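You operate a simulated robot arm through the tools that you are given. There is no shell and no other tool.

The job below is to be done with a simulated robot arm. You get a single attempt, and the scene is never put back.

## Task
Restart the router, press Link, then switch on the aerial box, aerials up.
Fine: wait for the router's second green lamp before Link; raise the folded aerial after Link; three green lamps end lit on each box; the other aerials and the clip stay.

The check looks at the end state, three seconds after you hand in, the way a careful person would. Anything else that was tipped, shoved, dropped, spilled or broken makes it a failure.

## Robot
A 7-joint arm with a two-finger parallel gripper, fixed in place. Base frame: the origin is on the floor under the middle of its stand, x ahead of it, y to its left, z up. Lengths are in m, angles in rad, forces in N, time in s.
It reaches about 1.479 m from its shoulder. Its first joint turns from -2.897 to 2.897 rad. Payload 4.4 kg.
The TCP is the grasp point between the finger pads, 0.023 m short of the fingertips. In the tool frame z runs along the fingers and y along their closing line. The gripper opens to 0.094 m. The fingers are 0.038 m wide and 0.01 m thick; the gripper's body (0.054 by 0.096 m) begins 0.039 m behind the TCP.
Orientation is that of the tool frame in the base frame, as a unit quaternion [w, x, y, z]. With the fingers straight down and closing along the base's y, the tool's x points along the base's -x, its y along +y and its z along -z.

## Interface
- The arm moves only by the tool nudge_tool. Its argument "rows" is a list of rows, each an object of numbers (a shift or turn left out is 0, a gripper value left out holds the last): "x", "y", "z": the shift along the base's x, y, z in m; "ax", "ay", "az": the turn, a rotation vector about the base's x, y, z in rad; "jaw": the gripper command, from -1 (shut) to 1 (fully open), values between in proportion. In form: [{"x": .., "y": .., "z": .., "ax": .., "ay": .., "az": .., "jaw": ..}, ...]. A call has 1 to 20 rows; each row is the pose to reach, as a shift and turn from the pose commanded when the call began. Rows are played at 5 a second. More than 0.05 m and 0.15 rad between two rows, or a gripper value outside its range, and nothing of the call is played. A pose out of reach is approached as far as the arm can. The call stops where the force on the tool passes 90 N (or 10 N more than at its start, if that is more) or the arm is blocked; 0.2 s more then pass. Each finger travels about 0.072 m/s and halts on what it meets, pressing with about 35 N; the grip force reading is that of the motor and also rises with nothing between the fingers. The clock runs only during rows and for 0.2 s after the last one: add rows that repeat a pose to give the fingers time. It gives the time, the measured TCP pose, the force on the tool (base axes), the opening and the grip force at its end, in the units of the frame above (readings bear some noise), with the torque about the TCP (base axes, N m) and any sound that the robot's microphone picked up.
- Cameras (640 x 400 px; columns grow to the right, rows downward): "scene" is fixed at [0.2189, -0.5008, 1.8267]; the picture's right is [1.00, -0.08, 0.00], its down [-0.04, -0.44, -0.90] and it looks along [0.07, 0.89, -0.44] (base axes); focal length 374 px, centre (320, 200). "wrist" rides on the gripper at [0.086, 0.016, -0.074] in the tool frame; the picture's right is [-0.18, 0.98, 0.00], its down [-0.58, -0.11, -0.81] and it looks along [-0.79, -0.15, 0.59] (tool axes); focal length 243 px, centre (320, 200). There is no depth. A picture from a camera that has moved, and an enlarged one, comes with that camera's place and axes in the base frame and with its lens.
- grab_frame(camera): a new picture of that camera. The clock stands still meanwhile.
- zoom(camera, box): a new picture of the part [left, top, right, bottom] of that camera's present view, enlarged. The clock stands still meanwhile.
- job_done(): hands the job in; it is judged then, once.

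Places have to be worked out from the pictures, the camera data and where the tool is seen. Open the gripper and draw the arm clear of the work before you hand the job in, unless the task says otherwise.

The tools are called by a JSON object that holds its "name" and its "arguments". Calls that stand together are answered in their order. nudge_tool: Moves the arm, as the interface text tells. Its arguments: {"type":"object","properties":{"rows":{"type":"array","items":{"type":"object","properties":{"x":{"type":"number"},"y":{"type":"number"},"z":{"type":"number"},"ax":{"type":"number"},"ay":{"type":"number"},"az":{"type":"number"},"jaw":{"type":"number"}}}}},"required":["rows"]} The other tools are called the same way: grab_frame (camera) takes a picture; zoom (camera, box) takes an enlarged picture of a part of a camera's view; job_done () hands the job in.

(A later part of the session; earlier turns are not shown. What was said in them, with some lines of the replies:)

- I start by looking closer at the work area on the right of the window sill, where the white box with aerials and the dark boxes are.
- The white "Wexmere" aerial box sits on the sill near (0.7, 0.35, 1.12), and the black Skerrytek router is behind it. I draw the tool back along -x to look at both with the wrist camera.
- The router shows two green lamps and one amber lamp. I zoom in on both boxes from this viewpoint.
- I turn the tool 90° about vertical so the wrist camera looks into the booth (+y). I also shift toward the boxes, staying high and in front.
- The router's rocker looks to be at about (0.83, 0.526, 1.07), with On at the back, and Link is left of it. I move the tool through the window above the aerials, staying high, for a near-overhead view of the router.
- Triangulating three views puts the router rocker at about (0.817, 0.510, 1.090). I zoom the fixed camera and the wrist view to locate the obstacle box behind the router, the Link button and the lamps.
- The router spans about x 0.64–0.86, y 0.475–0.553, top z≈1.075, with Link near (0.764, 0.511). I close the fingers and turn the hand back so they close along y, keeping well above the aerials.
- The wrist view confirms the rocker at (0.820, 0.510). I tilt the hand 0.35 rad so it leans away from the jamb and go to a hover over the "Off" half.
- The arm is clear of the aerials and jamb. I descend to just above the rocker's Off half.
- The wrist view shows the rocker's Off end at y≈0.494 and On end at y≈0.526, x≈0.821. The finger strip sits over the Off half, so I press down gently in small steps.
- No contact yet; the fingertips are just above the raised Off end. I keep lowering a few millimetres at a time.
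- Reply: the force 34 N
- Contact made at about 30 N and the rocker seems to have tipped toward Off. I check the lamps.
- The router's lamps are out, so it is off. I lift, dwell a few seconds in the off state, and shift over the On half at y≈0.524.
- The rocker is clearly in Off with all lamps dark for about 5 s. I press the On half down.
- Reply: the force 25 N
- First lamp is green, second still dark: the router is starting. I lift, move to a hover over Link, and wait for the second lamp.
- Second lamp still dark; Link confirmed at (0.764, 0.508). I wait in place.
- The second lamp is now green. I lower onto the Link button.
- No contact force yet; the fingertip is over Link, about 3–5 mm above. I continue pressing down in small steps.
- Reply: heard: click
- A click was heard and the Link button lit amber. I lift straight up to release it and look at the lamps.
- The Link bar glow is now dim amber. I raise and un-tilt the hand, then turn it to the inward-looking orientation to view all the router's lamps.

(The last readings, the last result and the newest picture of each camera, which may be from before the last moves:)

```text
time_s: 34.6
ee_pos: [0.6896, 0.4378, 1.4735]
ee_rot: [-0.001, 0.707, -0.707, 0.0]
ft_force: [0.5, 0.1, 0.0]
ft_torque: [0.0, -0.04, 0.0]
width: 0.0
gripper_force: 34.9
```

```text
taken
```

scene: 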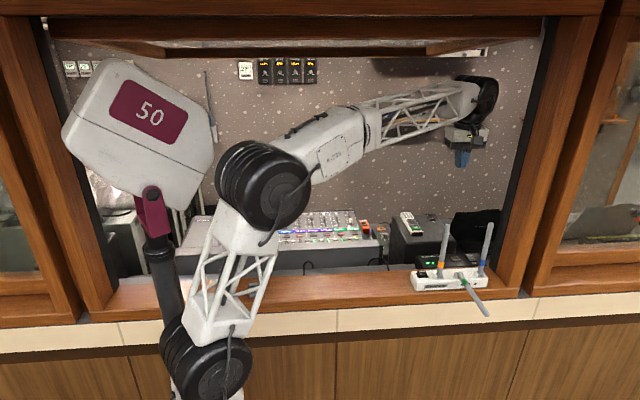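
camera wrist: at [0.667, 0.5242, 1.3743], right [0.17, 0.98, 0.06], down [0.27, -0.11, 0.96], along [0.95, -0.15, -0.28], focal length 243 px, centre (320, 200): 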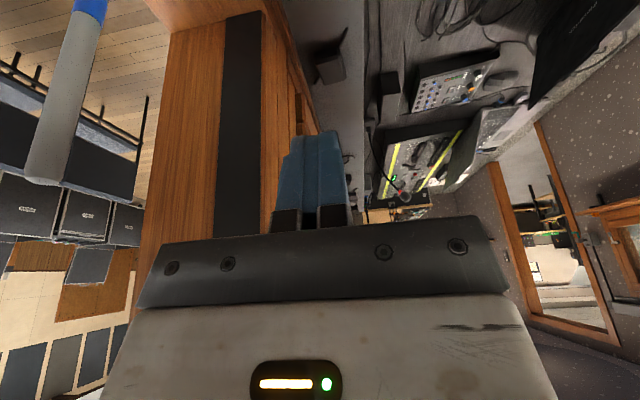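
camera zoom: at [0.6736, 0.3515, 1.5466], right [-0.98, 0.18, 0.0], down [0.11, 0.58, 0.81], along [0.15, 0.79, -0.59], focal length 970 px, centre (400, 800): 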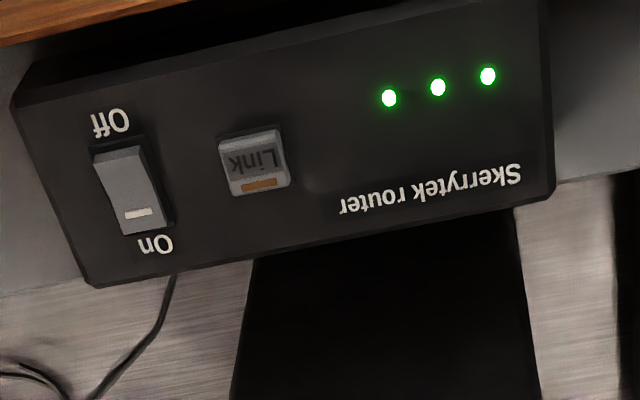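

All three router lamps are green. Now the folded green aerial: I back out of the window at height, then lower in front of the box to look at it.

{"name": "nudge_tool", "arguments": {"rows": [{"y": -0.04}, {"y": -0.08}, {"y": -0.12}, {"y": -0.16}, {"y": -0.2}, {"y": -0.24}, {"y": -0.28}, {"y": -0.3, "z": -0.03}, {"y": -0.3, "z": -0.06}, {"y": -0.3, "z": -0.1}, {"y": -0.3, "z": -0.1, "jaw": 0.0}, {"y": -0.3, "z": -0.1}]}}

{"name": "grab_frame", "arguments": {"camera": "wrist"}}

{"name": "grab_frame", "arguments": {"camera": "scene"}}

{"name": "zoom", "arguments": {"camera": "wrist", "box": [200, 0, 440, 150]}}

```text
time_s: 37.2
ee_pos: [0.6893, 0.1402, 1.3736]
ee_rot: [0.0, 0.708, -0.706, -0.001]
ft_force: [0.4, 0.2, 0.2]
ft_torque: [-0.01, 0.0, 0.01]
width: 0.0471
gripper_force: 0.1
```

```text
taken
camera wrist: at [0.6736, 0.053, 1.4465], right [-0.98, 0.18, 0.0], down [0.11, 0.58, 0.81], along [0.15, 0.79, -0.59], focal length 243 px, centre (320, 200)
```

wrist: 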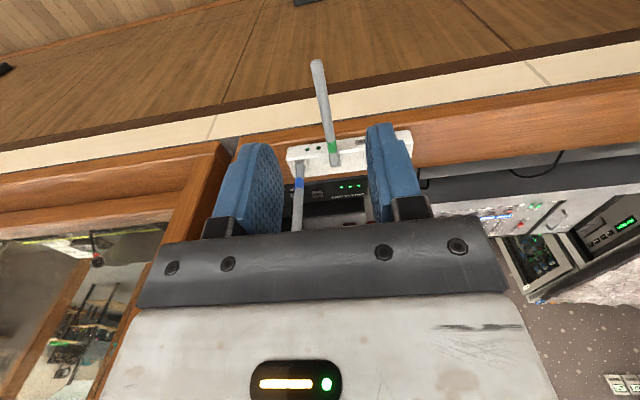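

```text
taken
```

scene: 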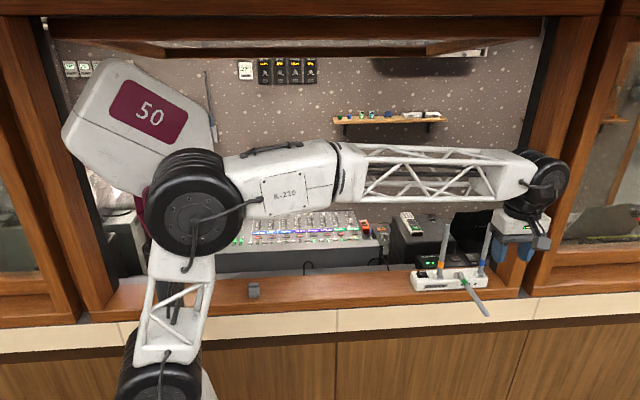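

```text
2.67 times, centred on (320, 75) of wrist
camera zoom: at [0.6736, 0.053, 1.4465], right [-0.98, 0.18, 0.0], down [0.11, 0.58, 0.81], along [0.15, 0.79, -0.59], focal length 647 px, centre (320, 533)
```

zoom: 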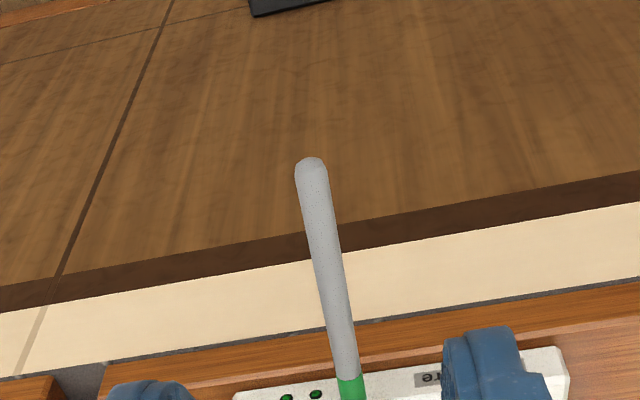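

The aerial lies horizontally from its hinge near (0.70, 0.357, 1.143) out to a tip near (0.7025, 0.187, 1.143). Rather than grip it, I will lift it from below with closed fingers pointing +y, so I first pitch the hand to horizontal, well in front of it.

{"name": "nudge_tool", "arguments": {"rows": [{"ax": 0.14, "y": -0.01, "jaw": -1}, {"ax": 0.28, "y": -0.02}, {"ax": 0.42, "y": -0.03}, {"ax": 0.56, "y": -0.04}, {"ax": 0.7, "y": -0.04}, {"ax": 0.84, "y": -0.04}, {"ax": 0.98, "y": -0.04}, {"ax": 1.12, "y": -0.04}, {"ax": 1.26, "y": -0.04}, {"ax": 1.4, "y": -0.04}, {"ax": 1.5, "y": -0.04}, {"ax": 1.57, "y": -0.04}, {"ax": 1.57, "y": -0.04}]}}

{"name": "grab_frame", "arguments": {"camera": "scene"}}

{"name": "grab_frame", "arguments": {"camera": "wrist"}}

```text
time_s: 40.0
ee_pos: [0.6887, 0.0995, 1.373]
ee_rot: [0.501, -0.499, 0.5, 0.5]
ft_force: [-0.6, -0.1, -1.2]
ft_torque: [0.0, 0.0, 0.01]
width: 0.0001
gripper_force: 35.3
```

```text
taken
```

scene: 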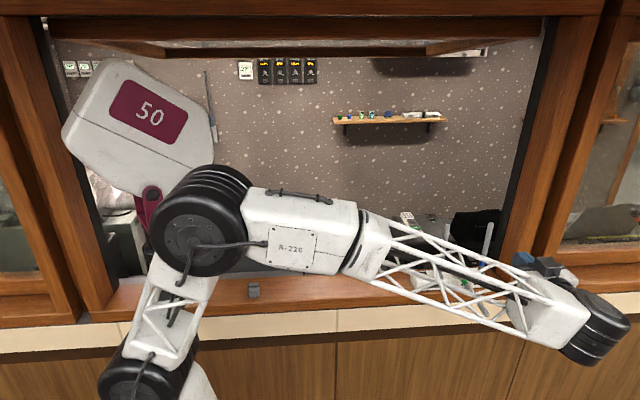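

```text
taken
camera wrist: at [0.6736, 0.0233, 1.2851], right [-0.98, 0.0, 0.18], down [0.11, -0.81, 0.58], along [0.15, 0.59, 0.79], focal length 243 px, centre (320, 200)
```

wrist: 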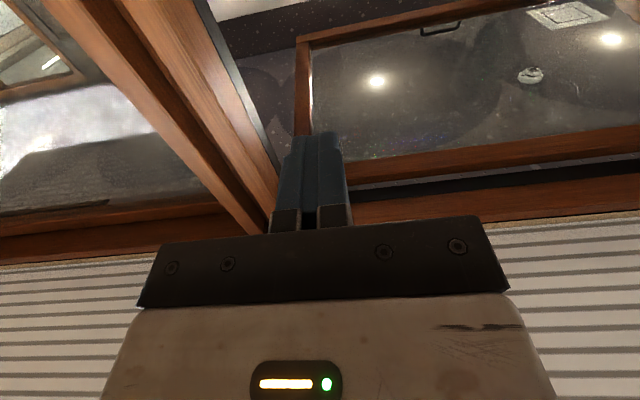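

The hand now points +y. I lower it in front of and below the aerial tip level, staying in front at y≈0.10.

{"name": "nudge_tool", "arguments": {"rows": [{"z": -0.04, "x": 0.004, "y": -0.01}, {"z": -0.08, "x": 0.008, "y": -0.01}, {"z": -0.12, "x": 0.013, "y": -0.01}, {"z": -0.16, "x": 0.013, "y": -0.01}, {"z": -0.2, "x": 0.013, "y": -0.01}, {"z": -0.24, "x": 0.013, "y": -0.01}, {"z": -0.27, "x": 0.013, "y": -0.01}, {"z": -0.27, "x": 0.013, "y": -0.01}]}}

{"name": "grab_frame", "arguments": {"camera": "scene"}}

{"name": "grab_frame", "arguments": {"camera": "wrist"}}

```text
time_s: 41.8
ee_pos: [0.7016, 0.0867, 1.1015]
ee_rot: [-0.5, 0.5, -0.499, -0.5]
ft_force: [0.4, -0.4, 0.2]
ft_torque: [-0.02, -0.03, -0.04]
width: 0.0
gripper_force: 34.8
```

```text
taken
```

scene: 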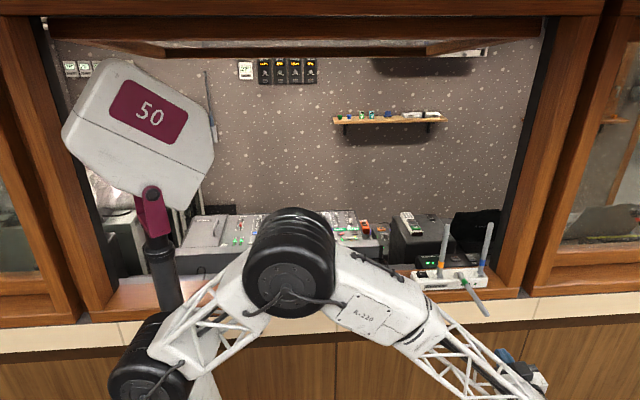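

```text
taken
camera wrist: at [0.6852, 0.0129, 1.0151], right [-0.98, 0.0, 0.18], down [0.11, -0.81, 0.58], along [0.15, 0.59, 0.79], focal length 243 px, centre (320, 200)
```

wrist: 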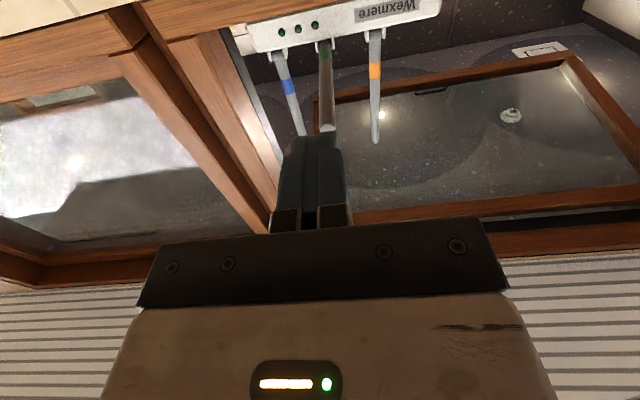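

The view from below shows the fingers nearly aligned with the aerial, whose tip is at about (0.703, 0.188, 1.147). I slide the closed fingers under it, with roughly 1.5 cm clearance.

{"name": "nudge_tool", "arguments": {"rows": [{"x": 0.0015, "y": 0.03}, {"x": 0.0015, "y": 0.06}, {"x": 0.0015, "y": 0.09}, {"x": 0.0015, "y": 0.115}, {"x": 0.0015, "y": 0.132}, {"x": 0.0015, "y": 0.132}]}}

{"name": "grab_frame", "arguments": {"camera": "scene"}}

{"name": "grab_frame", "arguments": {"camera": "wrist"}}

```text
time_s: 43.2
ee_pos: [0.7039, 0.2201, 1.101]
ee_rot: [0.5, -0.5, 0.5, 0.499]
ft_force: [0.0, 0.5, 0.5]
ft_torque: [0.01, 0.0, -0.02]
width: 0.0
gripper_force: 34.6
```

```text
taken
```

scene: 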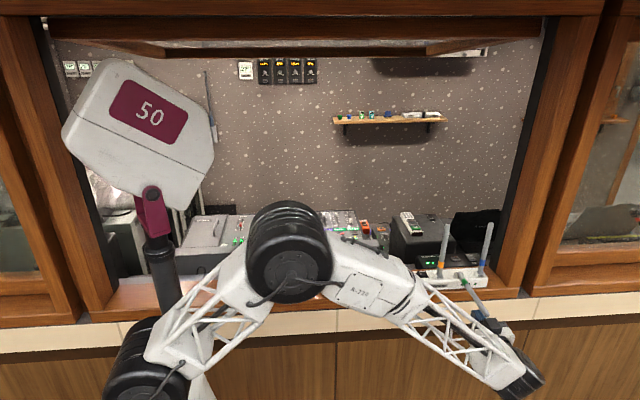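

```text
taken
camera wrist: at [0.6877, 0.1454, 1.015], right [-0.98, 0.0, 0.18], down [0.11, -0.81, 0.58], along [0.15, 0.59, 0.79], focal length 243 px, centre (320, 200)
```

wrist: 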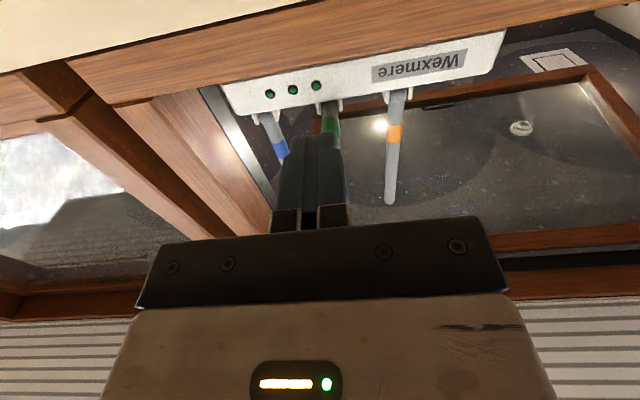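

The fingers are under the aerial. I lift it along the first part of its arc, to about 25–30°.

{"name": "nudge_tool", "arguments": {"rows": [{"z": 0.01}, {"z": 0.02}, {"z": 0.03, "y": 0.001}, {"z": 0.045, "y": 0.002}, {"z": 0.06, "y": 0.006}, {"z": 0.074, "y": 0.012}, {"z": 0.074, "y": 0.012}]}}

{"name": "grab_frame", "arguments": {"camera": "scene"}}

{"name": "grab_frame", "arguments": {"camera": "wrist"}}

```text
time_s: 44.8
ee_pos: [0.7027, 0.2334, 1.177]
ee_rot: [0.5, -0.499, 0.501, 0.5]
ft_force: [-0.3, 0.2, 0.3]
ft_torque: [0.03, 0.02, -0.01]
width: 0.0001
gripper_force: 34.5
```

```text
taken
```

scene: 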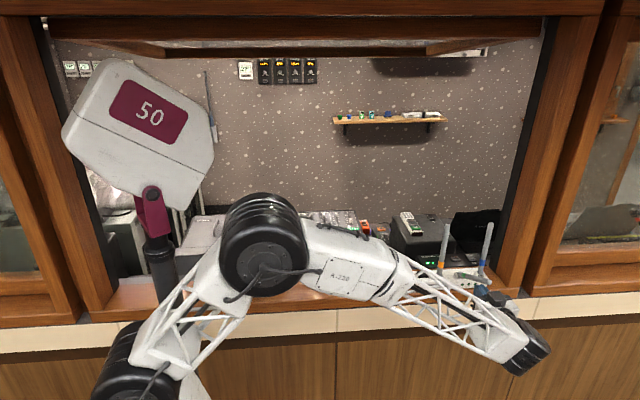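

```text
taken
camera wrist: at [0.688, 0.1583, 1.0899], right [-0.98, 0.0, 0.18], down [0.11, -0.81, 0.58], along [0.15, 0.59, 0.79], focal length 243 px, centre (320, 200)
```

wrist: 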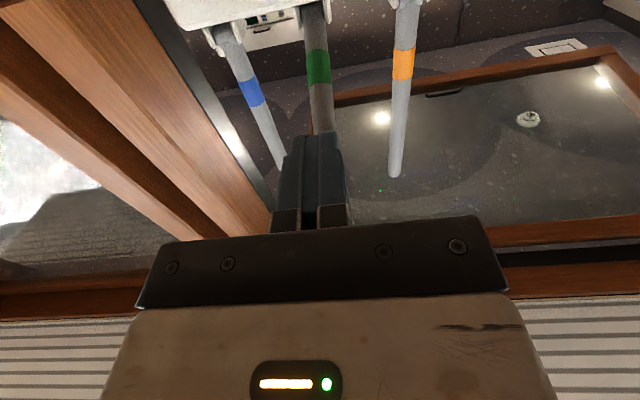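

The force reads near zero, so I check in close-up whether the aerial is resting on the fingers.

{"name": "zoom", "arguments": {"camera": "scene", "box": [400, 210, 520, 330]}}

{"name": "zoom", "arguments": {"camera": "wrist", "box": [180, 0, 440, 170]}}

```text
3.33 times, centred on (460, 270) of scene
camera zoom: at [0.2189, -0.5008, 1.8267], right [1.0, -0.08, 0.0], down [-0.04, -0.44, -0.9], along [0.07, 0.89, -0.44], focal length 1246 px, centre (-147, -33)
```

zoom: 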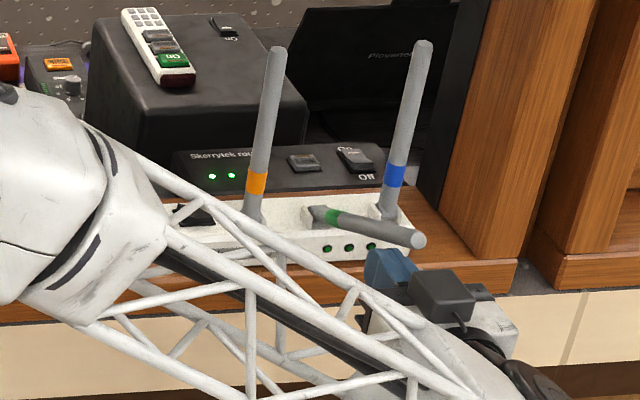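

```text
2.35 times, centred on (310, 85) of wrist
camera zoom: at [0.688, 0.1583, 1.0899], right [-0.98, 0.0, 0.18], down [0.11, -0.81, 0.58], along [0.15, 0.59, 0.79], focal length 571 px, centre (344, 471)
```

zoom: 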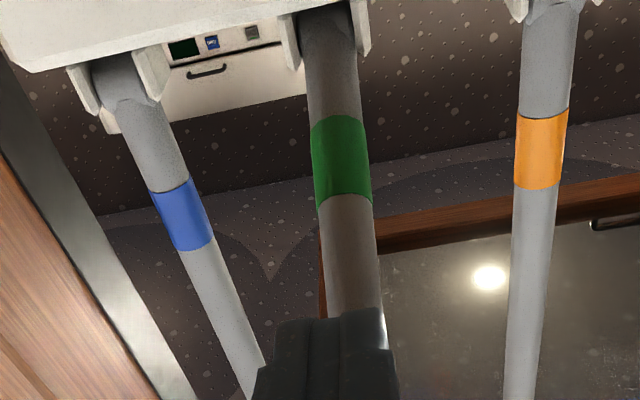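

The aerial is up on the fingers at roughly 30° and rising easily. I continue along the arc to about 75–80°.

{"name": "nudge_tool", "arguments": {"rows": [{"y": 0.008, "z": 0.013}, {"y": 0.017, "z": 0.024}, {"y": 0.028, "z": 0.035}, {"y": 0.04, "z": 0.044}, {"y": 0.053, "z": 0.051}, {"y": 0.067, "z": 0.057}, {"y": 0.072, "z": 0.058}, {"y": 0.072, "z": 0.058}]}}

{"name": "zoom", "arguments": {"camera": "scene", "box": [400, 210, 520, 330]}}

{"name": "grab_frame", "arguments": {"camera": "wrist"}}

```text
time_s: 46.6
ee_pos: [0.7045, 0.3039, 1.2358]
ee_rot: [0.5, -0.5, 0.501, 0.5]
ft_force: [0.3, 0.7, 1.2]
ft_torque: [-0.02, 0.0, -0.01]
width: 0.0001
gripper_force: 35.0
```

```text
3.33 times, centred on (460, 270) of scene
camera zoom: at [0.2189, -0.5008, 1.8267], right [1.0, -0.08, 0.0], down [-0.04, -0.44, -0.9], along [0.07, 0.89, -0.44], focal length 1246 px, centre (-147, -33)
```

zoom: 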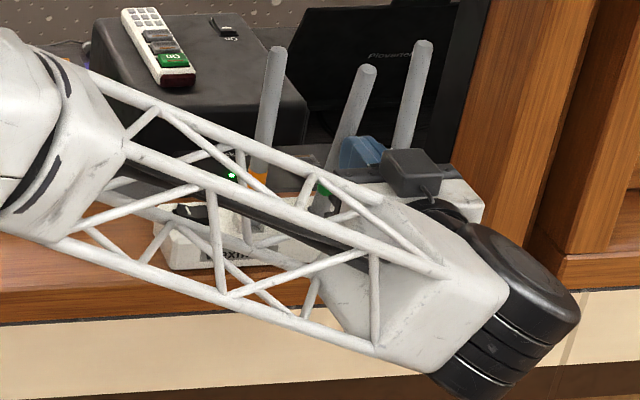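

```text
taken
camera wrist: at [0.6884, 0.2289, 1.1483], right [-0.98, 0.0, 0.18], down [0.11, -0.81, 0.58], along [0.15, 0.59, 0.79], focal length 243 px, centre (320, 200)
```

wrist: 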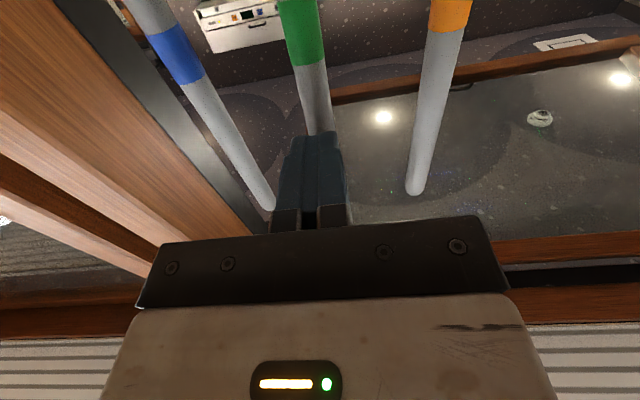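

About 78° now; the tip still leans toward me relative to its neighbours. I push on gently to near 88–89°.

{"name": "nudge_tool", "arguments": {"rows": [{"y": 0.007, "z": 0.002}, {"y": 0.014, "z": 0.003}, {"y": 0.019, "z": 0.004}, {"y": 0.022, "z": 0.004}, {"y": 0.022, "z": 0.004}]}}

{"name": "zoom", "arguments": {"camera": "scene", "box": [400, 210, 520, 330]}}

{"name": "grab_frame", "arguments": {"camera": "wrist"}}

```text
time_s: 47.8
ee_pos: [0.7036, 0.3256, 1.2404]
ee_rot: [0.5, -0.5, 0.5, 0.5]
ft_force: [-7.3, -38.9, 2.9]
ft_torque: [-0.67, 0.32, 0.21]
width: 0.0
gripper_force: 34.6
```

```text
3.33 times, centred on (460, 270) of scene
camera zoom: at [0.2189, -0.5008, 1.8267], right [1.0, -0.08, 0.0], down [-0.04, -0.44, -0.9], along [0.07, 0.89, -0.44], focal length 1246 px, centre (-147, -33)
```

zoom: 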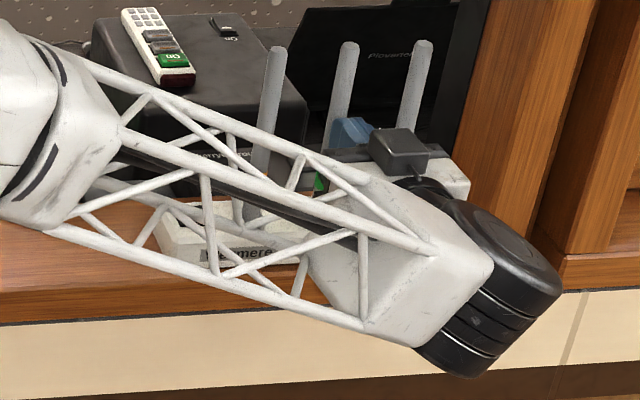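

```text
taken
camera wrist: at [0.6883, 0.2505, 1.1526], right [-0.98, 0.0, 0.18], down [0.11, -0.81, 0.58], along [0.15, 0.59, 0.79], focal length 243 px, centre (320, 200)
```

wrist: 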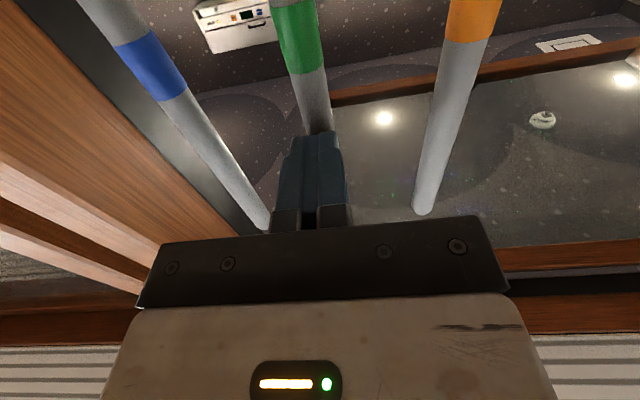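

The 39 N resistance means the aerial has reached its upright stop, with its tip in line with the others. I back off straight away and check that it stays up and the box hasn't moved.

{"name": "nudge_tool", "arguments": {"rows": [{"y": -0.01}, {"y": -0.04}, {"y": -0.08}, {"y": -0.12}, {"y": -0.16}, {"y": -0.2}, {"y": -0.23}, {"y": -0.23}]}}

{"name": "grab_frame", "arguments": {"camera": "scene"}}

{"name": "zoom", "arguments": {"camera": "scene", "box": [400, 210, 520, 330]}}

{"name": "grab_frame", "arguments": {"camera": "wrist"}}

```text
time_s: 49.6
ee_pos: [0.7037, 0.0942, 1.2376]
ee_rot: [0.5, -0.5, 0.5, 0.5]
ft_force: [0.0, -0.3, -0.2]
ft_torque: [-0.01, 0.01, 0.0]
width: 0.0
gripper_force: 35.3
```

```text
taken
```

scene: 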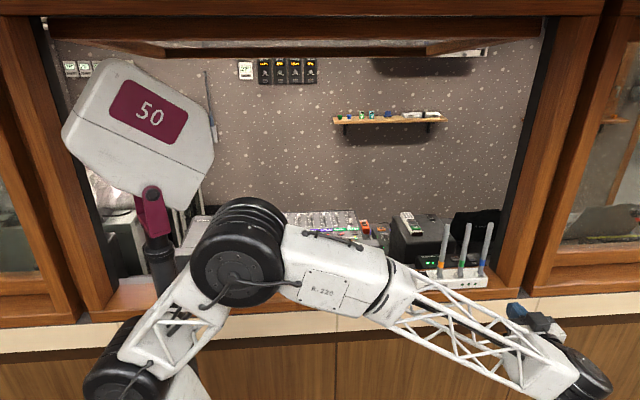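

```text
3.33 times, centred on (460, 270) of scene
camera zoom: at [0.2189, -0.5008, 1.8267], right [1.0, -0.08, 0.0], down [-0.04, -0.44, -0.9], along [0.07, 0.89, -0.44], focal length 1246 px, centre (-147, -33)
```

zoom: 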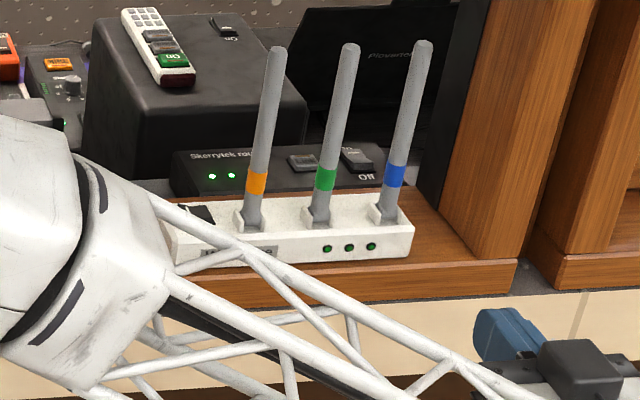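

```text
taken
camera wrist: at [0.6888, 0.0195, 1.151], right [-0.98, 0.0, 0.18], down [0.11, -0.81, 0.58], along [0.15, 0.59, 0.79], focal length 243 px, centre (320, 200)
```

wrist: 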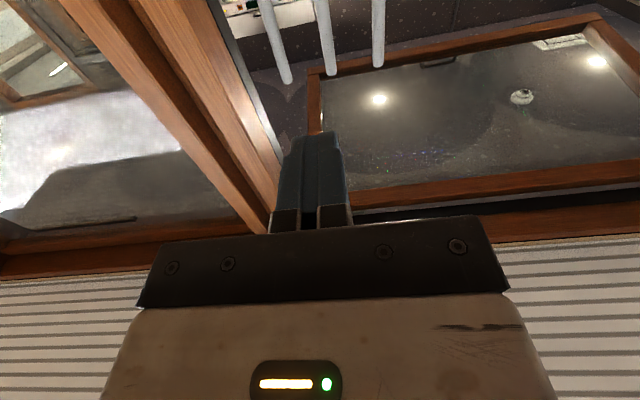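

The green aerial stands upright beside the others and the box sits exactly where it was. Next I raise the arm and turn the fingers back to pointing down.

{"name": "nudge_tool", "arguments": {"rows": [{"z": 0.04}, {"z": 0.08}, {"z": 0.12}, {"z": 0.16, "x": -0.02}, {"z": 0.18, "x": -0.05, "ax": -0.1}, {"z": 0.18, "x": -0.08, "ax": -0.24}, {"z": 0.18, "x": -0.1, "ax": -0.38}, {"z": 0.18, "x": -0.12, "ax": -0.52}, {"z": 0.18, "x": -0.14, "ax": -0.66}, {"z": 0.18, "x": -0.16, "ax": -0.8}, {"z": 0.18, "x": -0.18, "ax": -0.94}, {"z": 0.18, "x": -0.2, "ax": -1.08}, {"z": 0.18, "x": -0.2, "ax": -1.22}, {"z": 0.18, "x": -0.2, "ax": -1.36}, {"z": 0.18, "x": -0.2, "ax": -1.5}, {"z": 0.18, "x": -0.2, "ax": -1.57}, {"z": 0.18, "x": -0.2, "ax": -1.57}]}}

{"name": "grab_frame", "arguments": {"camera": "scene"}}

```text
time_s: 53.2
ee_pos: [0.5045, 0.0951, 1.4183]
ee_rot: [0.0, 0.707, -0.707, -0.001]
ft_force: [0.0, -0.8, -0.2]
ft_torque: [0.02, -0.02, -0.04]
width: 0.0002
gripper_force: 35.2
```

```text
taken
```

scene: 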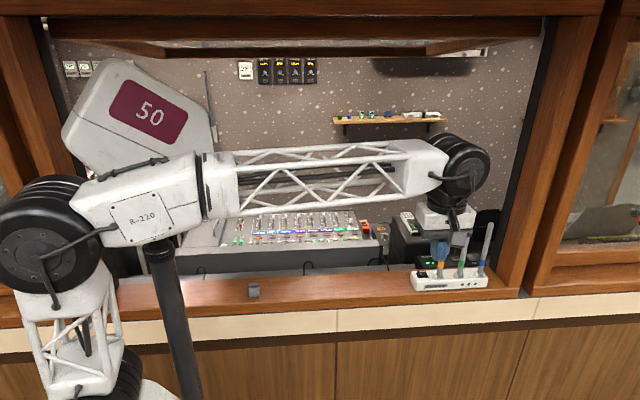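

Now I rotate the hand so the fingers close along y with the camera on the -x side, and move to view the aerial box's rocker.

{"name": "nudge_tool", "arguments": {"rows": [{"az": -0.14, "y": 0.02, "z": 0.01}, {"az": -0.28, "y": 0.04, "z": 0.02}, {"az": -0.42, "y": 0.06, "z": 0.03}, {"az": -0.56, "y": 0.09, "z": 0.04}, {"az": -0.7, "y": 0.12, "z": 0.04}, {"az": -0.84, "y": 0.15, "z": 0.04}, {"az": -0.98, "y": 0.18, "z": 0.04}, {"az": -1.12, "y": 0.21, "z": 0.04}, {"az": -1.26, "y": 0.24, "z": 0.03, "x": -0.005}, {"az": -1.4, "y": 0.26, "z": 0.02, "x": -0.015}, {"az": -1.5, "y": 0.27, "z": 0.01, "x": -0.025}, {"az": -1.57, "y": 0.275, "z": 0.0, "x": -0.025}, {"az": -1.57, "y": 0.275, "z": -0.02, "x": -0.025}, {"az": -1.57, "y": 0.275, "z": -0.02, "x": -0.025}]}}

{"name": "grab_frame", "arguments": {"camera": "wrist"}}

{"name": "grab_frame", "arguments": {"camera": "scene"}}

{"name": "zoom", "arguments": {"camera": "wrist", "box": [250, 20, 410, 130]}}

```text
time_s: 56.2
ee_pos: [0.4793, 0.3718, 1.3964]
ee_rot: [0.001, 0.0, 1.0, 0.0]
ft_force: [-0.4, -0.3, 0.0]
ft_torque: [0.0, 0.0, 0.02]
width: 0.0
gripper_force: 34.9
```

```text
taken
camera wrist: at [0.3931, 0.3878, 1.4711], right [0.18, 0.98, 0.0], down [0.58, -0.11, 0.81], along [0.79, -0.15, -0.59], focal length 243 px, centre (320, 200)
```

wrist: 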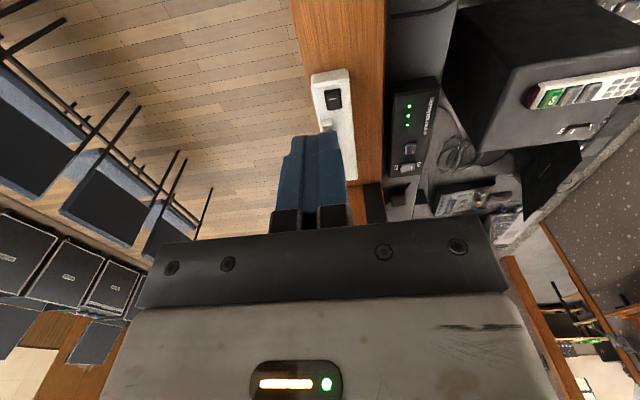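

```text
taken
```

scene: 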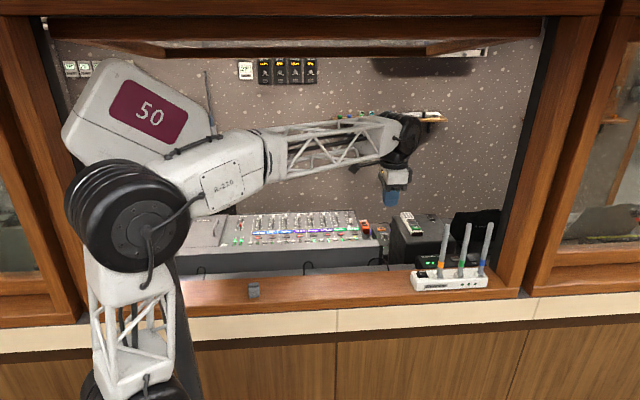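

```text
3.64 times, centred on (330, 75) of wrist
camera zoom: at [0.3931, 0.3878, 1.4711], right [0.18, 0.98, 0.0], down [0.58, -0.11, 0.81], along [0.79, -0.15, -0.59], focal length 882 px, centre (284, 654)
```

zoom: 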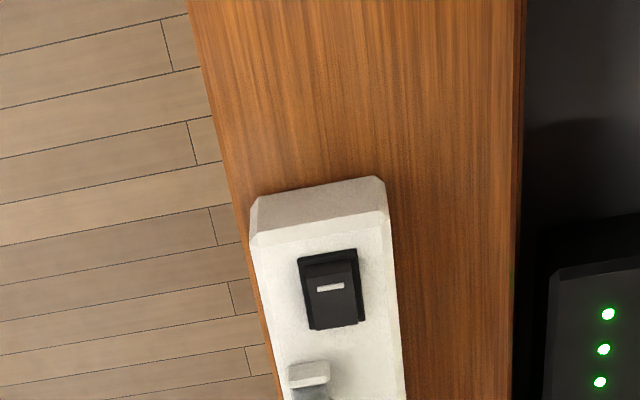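

The rocker on the aerial box is at about (0.598, 0.370, 1.138), with its "I" end (-x side) raised, so it is off. I tilt the hand so it leans away from the aerials and go to a hover up-slope of the I end.

{"name": "nudge_tool", "arguments": {"rows": [{"x": 0.01, "z": -0.025, "ay": -0.1}, {"x": 0.02, "z": -0.05, "ay": -0.2}, {"x": 0.035, "z": -0.08, "ay": -0.3}, {"x": 0.05, "z": -0.11, "ay": -0.4}, {"x": 0.065, "z": -0.135, "ay": -0.5}, {"x": 0.075, "z": -0.152, "ay": -0.5, "y": -0.001}, {"x": 0.075, "z": -0.152, "ay": -0.5, "y": -0.001}]}}

{"name": "grab_frame", "arguments": {"camera": "wrist"}}

{"name": "zoom", "arguments": {"camera": "scene", "box": [380, 180, 500, 300]}}

```text
time_s: 57.8
ee_pos: [0.5556, 0.3726, 1.2478]
ee_rot: [0.247, 0.0, 0.969, 0.0]
ft_force: [-0.2, 0.1, -0.7]
ft_torque: [0.01, -0.03, 0.02]
width: 0.0001
gripper_force: 34.6
```

```text
taken
camera wrist: at [0.4439, 0.387, 1.2722], right [0.16, 0.98, 0.09], down [0.12, -0.11, 0.99], along [0.98, -0.15, -0.14], focal length 243 px, centre (320, 200)
```

wrist: 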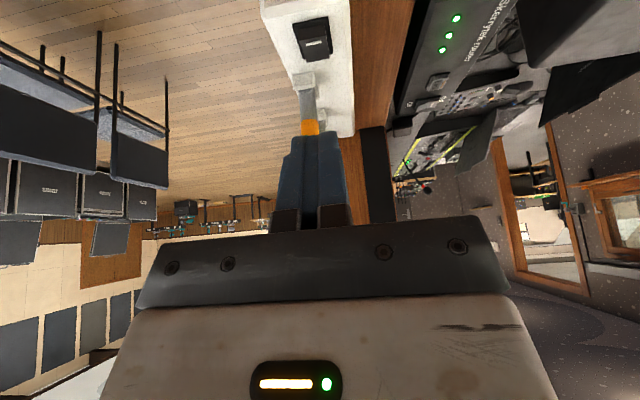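

```text
3.33 times, centred on (440, 240) of scene
camera zoom: at [0.2189, -0.5008, 1.8267], right [1.0, -0.08, 0.0], down [-0.04, -0.44, -0.9], along [0.07, 0.89, -0.44], focal length 1246 px, centre (-80, 67)
```

zoom: 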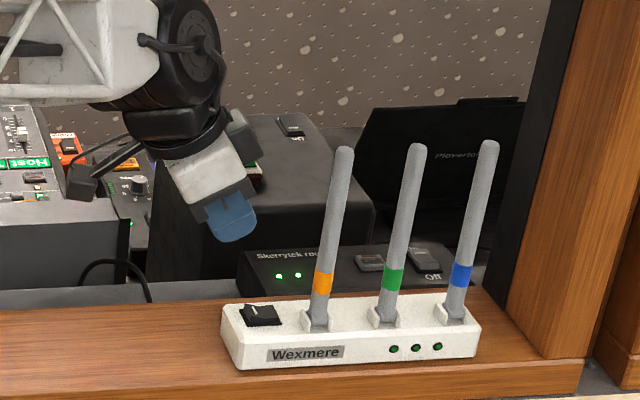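

I zoom on the rocker from this pose to refine the contact point.

{"name": "zoom", "arguments": {"camera": "wrist", "box": [240, 0, 400, 150]}}

{"name": "zoom", "arguments": {"camera": "scene", "box": [405, 260, 465, 300]}}

```text
2.67 times, centred on (320, 75) of wrist
camera zoom: at [0.4439, 0.387, 1.2722], right [0.16, 0.98, 0.09], down [0.12, -0.11, 0.99], along [0.98, -0.15, -0.14], focal length 647 px, centre (320, 533)
```

zoom: 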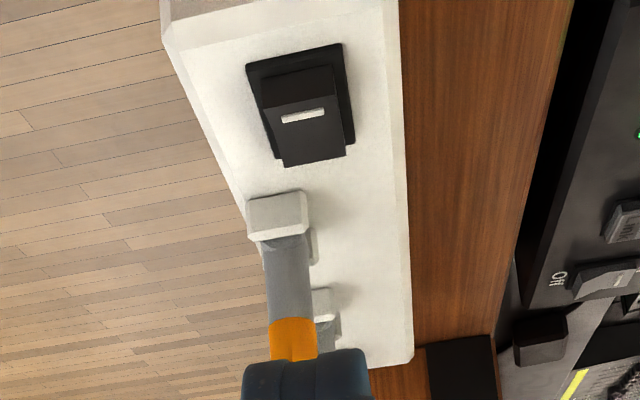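

```text
10.00 times, centred on (435, 280) of scene
camera zoom: at [0.2189, -0.5008, 1.8267], right [1.0, -0.08, 0.0], down [-0.04, -0.44, -0.9], along [0.07, 0.89, -0.44], focal length 3738 px, centre (-830, -600)
```

zoom: 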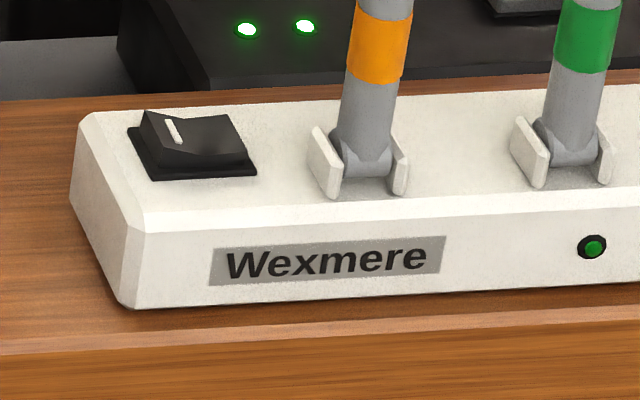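

The rocker's bezel is centred at (0.594, 0.370, 1.139) with the I end raised near x≈0.582. I approach to about 1 cm above the I end.

{"name": "nudge_tool", "arguments": {"rows": [{"x": 0.012, "z": -0.02, "y": -0.001}, {"x": 0.024, "z": -0.04, "y": -0.002}, {"x": 0.034, "z": -0.055, "y": -0.002}, {"x": 0.036, "z": -0.06, "y": -0.002}, {"x": 0.036, "z": -0.06, "y": -0.002}]}}

{"name": "zoom", "arguments": {"camera": "wrist", "box": [240, 0, 400, 150]}}

{"name": "zoom", "arguments": {"camera": "scene", "box": [400, 210, 490, 300]}}

```text
time_s: 59.0
ee_pos: [0.5907, 0.3687, 1.1869]
ee_rot: [0.248, 0.001, 0.969, 0.0]
ft_force: [0.3, -0.2, 0.7]
ft_torque: [-0.02, 0.03, -0.04]
width: 0.0
gripper_force: 35.8
```

```text
2.67 times, centred on (320, 75) of wrist
camera zoom: at [0.479, 0.3846, 1.2106], right [0.16, 0.98, 0.09], down [0.12, -0.11, 0.99], along [0.98, -0.15, -0.14], focal length 647 px, centre (320, 533)
```

zoom: 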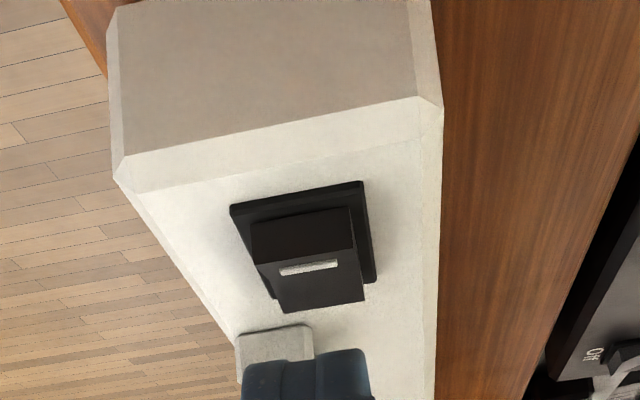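

```text
4.44 times, centred on (445, 255) of scene
camera zoom: at [0.2189, -0.5008, 1.8267], right [1.0, -0.08, 0.0], down [-0.04, -0.44, -0.9], along [0.07, 0.89, -0.44], focal length 1661 px, centre (-236, -44)
```

zoom: 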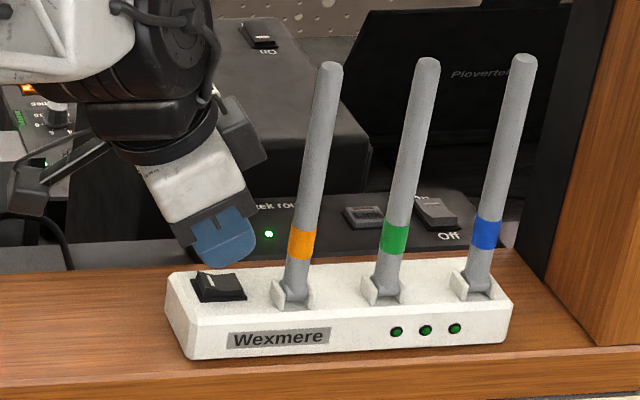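

The fingertip sits just above the raised I end. I shift 2 mm toward the end for leverage and press down in small steps.

{"name": "nudge_tool", "arguments": {"rows": [{"x": -0.002, "z": -0.005}, {"x": -0.002, "z": -0.01}, {"x": -0.002, "z": -0.014}, {"x": -0.002, "z": -0.014}]}}

{"name": "zoom", "arguments": {"camera": "scene", "box": [400, 240, 490, 300]}}

{"name": "zoom", "arguments": {"camera": "wrist", "box": [240, 0, 400, 150]}}

```text
time_s: 60.0
ee_pos: [0.5877, 0.367, 1.1723]
ee_rot: [0.248, 0.0, 0.969, -0.001]
ft_force: [0.6, -0.4, -0.2]
ft_torque: [0.0, 0.01, 0.01]
width: 0.0
gripper_force: 34.3
```

```text
6.67 times, centred on (445, 270) of scene
camera zoom: at [0.2189, -0.5008, 1.8267], right [1.0, -0.08, 0.0], down [-0.04, -0.44, -0.9], along [0.07, 0.89, -0.44], focal length 2492 px, centre (-513, -267)
```

zoom: 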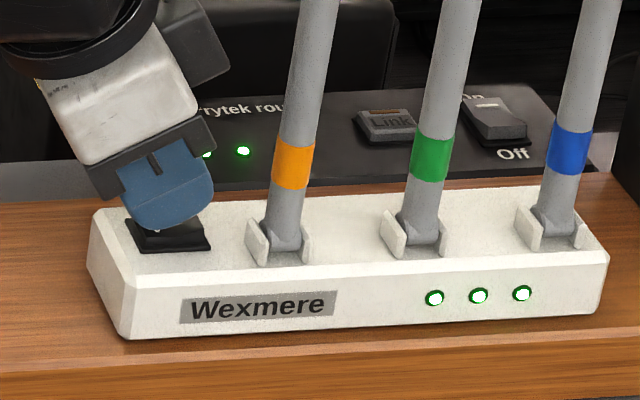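

```text
2.67 times, centred on (320, 75) of wrist
camera zoom: at [0.4763, 0.384, 1.196], right [0.16, 0.98, 0.09], down [0.12, -0.11, 0.99], along [0.98, -0.15, -0.14], focal length 647 px, centre (320, 533)
```

zoom: 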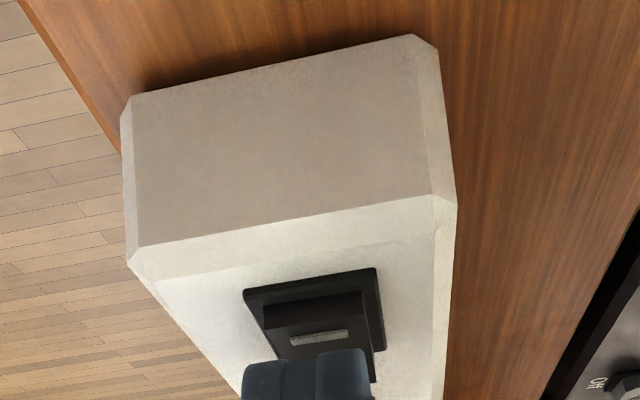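

All three lamps on the aerial box lit green. I retract up and away from the box along the approach line and check everything stays lit.

{"name": "nudge_tool", "arguments": {"rows": [{"z": 0.015, "x": -0.006}, {"z": 0.035, "x": -0.018}, {"z": 0.07, "x": -0.037}, {"z": 0.11, "x": -0.06}, {"z": 0.15, "x": -0.08}, {"z": 0.19, "x": -0.09}, {"z": 0.22, "x": -0.1, "ay": 0.1}, {"z": 0.235, "x": -0.1, "ay": 0.2}, {"z": 0.25, "x": -0.1, "ay": 0.3}, {"z": 0.25, "x": -0.1, "ay": 0.4}, {"z": 0.25, "x": -0.1, "ay": 0.5}, {"z": 0.25, "x": -0.1, "ay": 0.5}]}}

{"name": "grab_frame", "arguments": {"camera": "scene"}}

{"name": "zoom", "arguments": {"camera": "scene", "box": [400, 210, 500, 300]}}

{"name": "grab_frame", "arguments": {"camera": "wrist"}}

{"name": "zoom", "arguments": {"camera": "wrist", "box": [280, 20, 460, 150]}}

```text
time_s: 62.6
ee_pos: [0.4883, 0.369, 1.4221]
ee_rot: [-0.001, -0.001, 1.0, 0.0]
ft_force: [0.7, -0.6, -0.5]
ft_torque: [0.0, 0.01, -0.01]
width: 0.0002
gripper_force: 35.4
```

```text
taken
```

scene: 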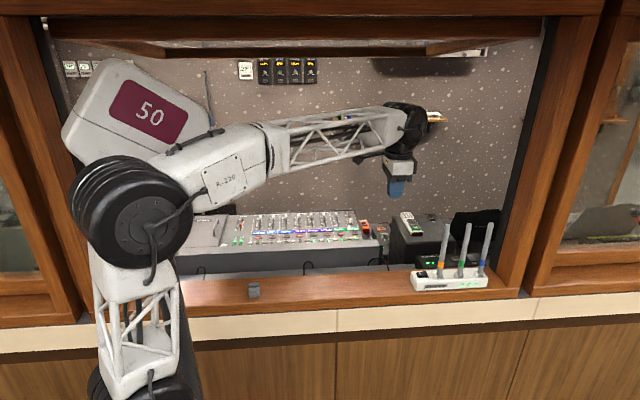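

```text
4.44 times, centred on (450, 255) of scene
camera zoom: at [0.2189, -0.5008, 1.8267], right [1.0, -0.08, 0.0], down [-0.04, -0.44, -0.9], along [0.07, 0.89, -0.44], focal length 1661 px, centre (-258, -44)
```

zoom: 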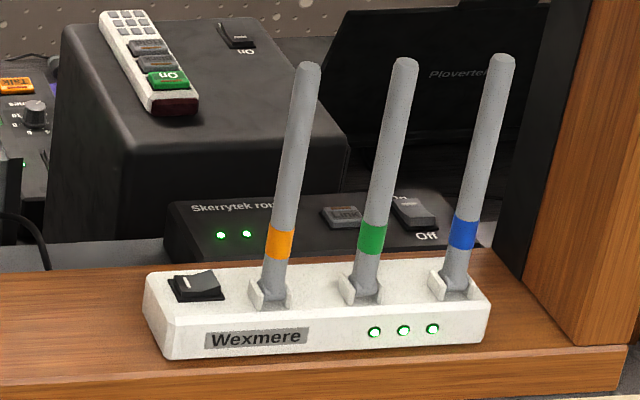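

```text
taken
camera wrist: at [0.4023, 0.3844, 1.4967], right [0.18, 0.98, 0.0], down [0.58, -0.11, 0.81], along [0.79, -0.15, -0.59], focal length 243 px, centre (320, 200)
```

wrist: 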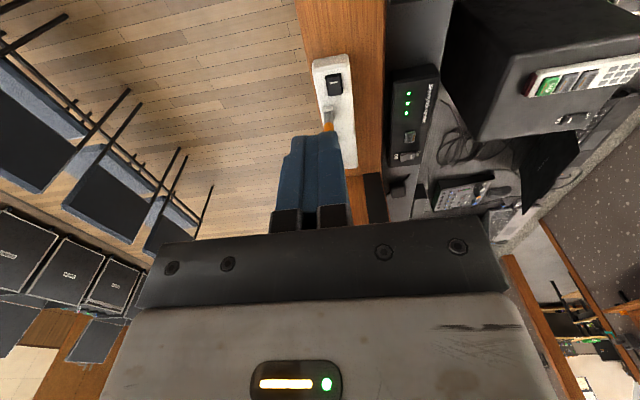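

```text
3.08 times, centred on (370, 85) of wrist
camera zoom: at [0.4023, 0.3844, 1.4967], right [0.18, 0.98, 0.0], down [0.58, -0.11, 0.81], along [0.79, -0.15, -0.59], focal length 746 px, centre (166, 554)
```

zoom: 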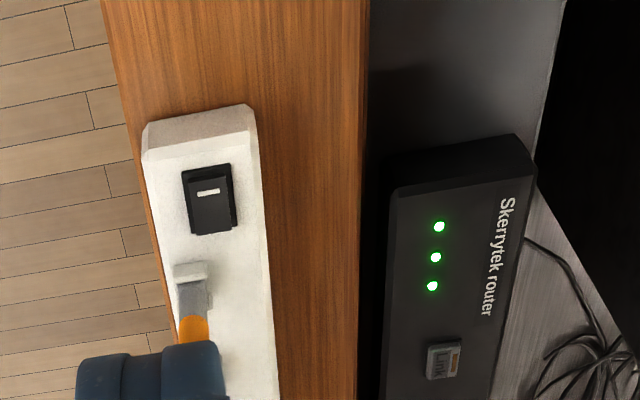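

Both boxes show three green lamps and all aerials stand upright. I open the gripper, draw the arm back out of the window, wait a little, then recheck.

{"name": "nudge_tool", "arguments": {"rows": [{"z": 0.02, "y": -0.02, "jaw": 1}, {"z": 0.04, "y": -0.06}, {"z": 0.05, "y": -0.1}, {"z": 0.05, "y": -0.14}, {"z": 0.05, "y": -0.18}, {"z": 0.05, "y": -0.2}, {"z": 0.05, "y": -0.2}, {"z": 0.05, "y": -0.2}, {"z": 0.05, "y": -0.2}, {"z": 0.05, "y": -0.2}, {"z": 0.05, "y": -0.2}, {"z": 0.05, "y": -0.2}, {"z": 0.05, "y": -0.2}, {"z": 0.05, "y": -0.2}, {"z": 0.05, "y": -0.2}, {"z": 0.05, "y": -0.2}, {"z": 0.05, "y": -0.2}]}}

{"name": "grab_frame", "arguments": {"camera": "scene"}}

{"name": "zoom", "arguments": {"camera": "scene", "box": [405, 215, 500, 300]}}

{"name": "zoom", "arguments": {"camera": "wrist", "box": [300, 20, 480, 150]}}

{"name": "zoom", "arguments": {"camera": "scene", "box": [235, 270, 275, 310]}}

```text
time_s: 66.2
ee_pos: [0.4883, 0.1673, 1.4705]
ee_rot: [0.001, 0.0, 1.0, 0.0]
ft_force: [0.0, 0.6, -0.6]
ft_torque: [0.03, 0.03, -0.01]
width: 0.0938
gripper_force: 0.0
```

```text
taken
```

scene: 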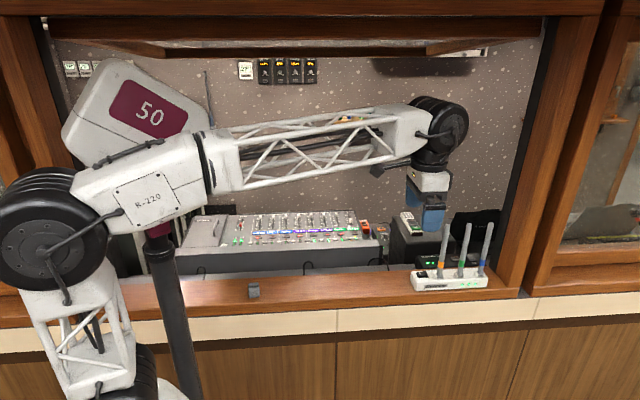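

```text
4.71 times, centred on (452, 258) of scene
camera zoom: at [0.2189, -0.5008, 1.8267], right [1.0, -0.08, 0.0], down [-0.04, -0.44, -0.9], along [0.07, 0.89, -0.44], focal length 1759 px, centre (-304, -71)
```

zoom: 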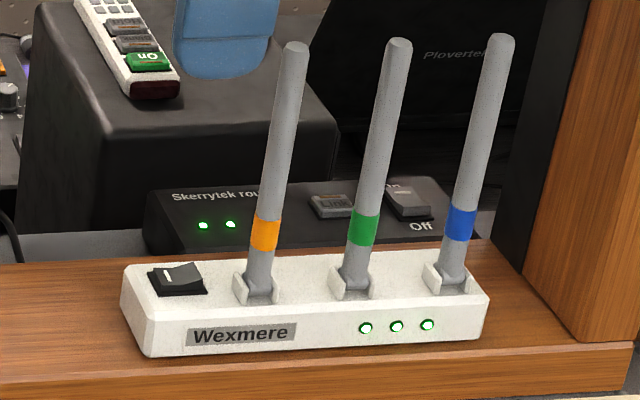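

```text
3.08 times, centred on (390, 85) of wrist
camera zoom: at [0.4024, 0.1829, 1.5454], right [0.18, 0.98, 0.0], down [0.58, -0.11, 0.81], along [0.79, -0.15, -0.59], focal length 746 px, centre (105, 554)
```

zoom: 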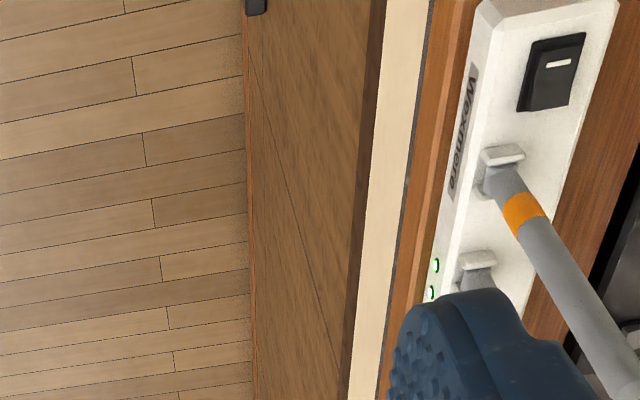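

```text
10.00 times, centred on (255, 290) of scene
camera zoom: at [0.2189, -0.5008, 1.8267], right [1.0, -0.08, 0.0], down [-0.04, -0.44, -0.9], along [0.07, 0.89, -0.44], focal length 3738 px, centre (970, -700)
```

zoom: 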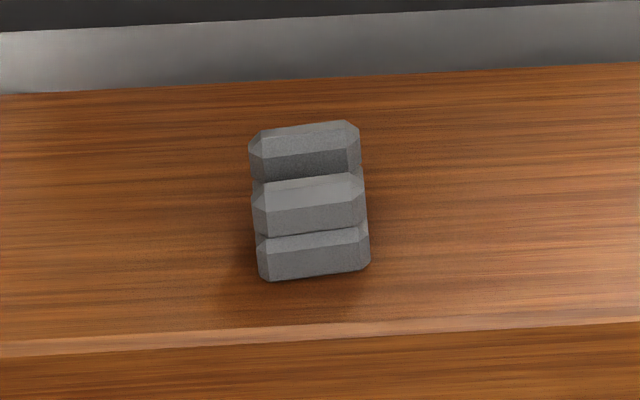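

Everything I can see is as it should be:
- **Aerial box:** three green lamps, with all three aerials upright.
- **Router:** the two lamps visible now are green, and all three were green about four seconds ago, after the box came on.
- **Rest of the scene:** the grey clip and the boxes have not moved. The gripper is open and out of the window.

I hand in the job.

{"name": "job_done", "arguments": {}}

```text
The job is handed in.
```

The router is restarted and linked, the folded aerial is up, and the aerial box is switched on. I've handed the job in, but no result has come back yet.

- **Router:** I switched it off for about five seconds, then on again. I pressed Link only after its second lamp turned green, and heard the click. All three lamps were green when last seen, about four seconds before the final pictures; those showed two, with the third out of view.
- **Folded aerial:** After Link, I lifted the green-banded aerial from below to its upright stop. The last push reached about 39 N against the stop; the box did not shift and the aerial stayed up.
- **Aerial box:** I switched it on last, and its three lamps are green.
- **Left alone:** The other two aerials stayed upright. The grey block on the sill, which I took to be the clip, hasn't moved.

The gripper is open and the arm is clear of the window.
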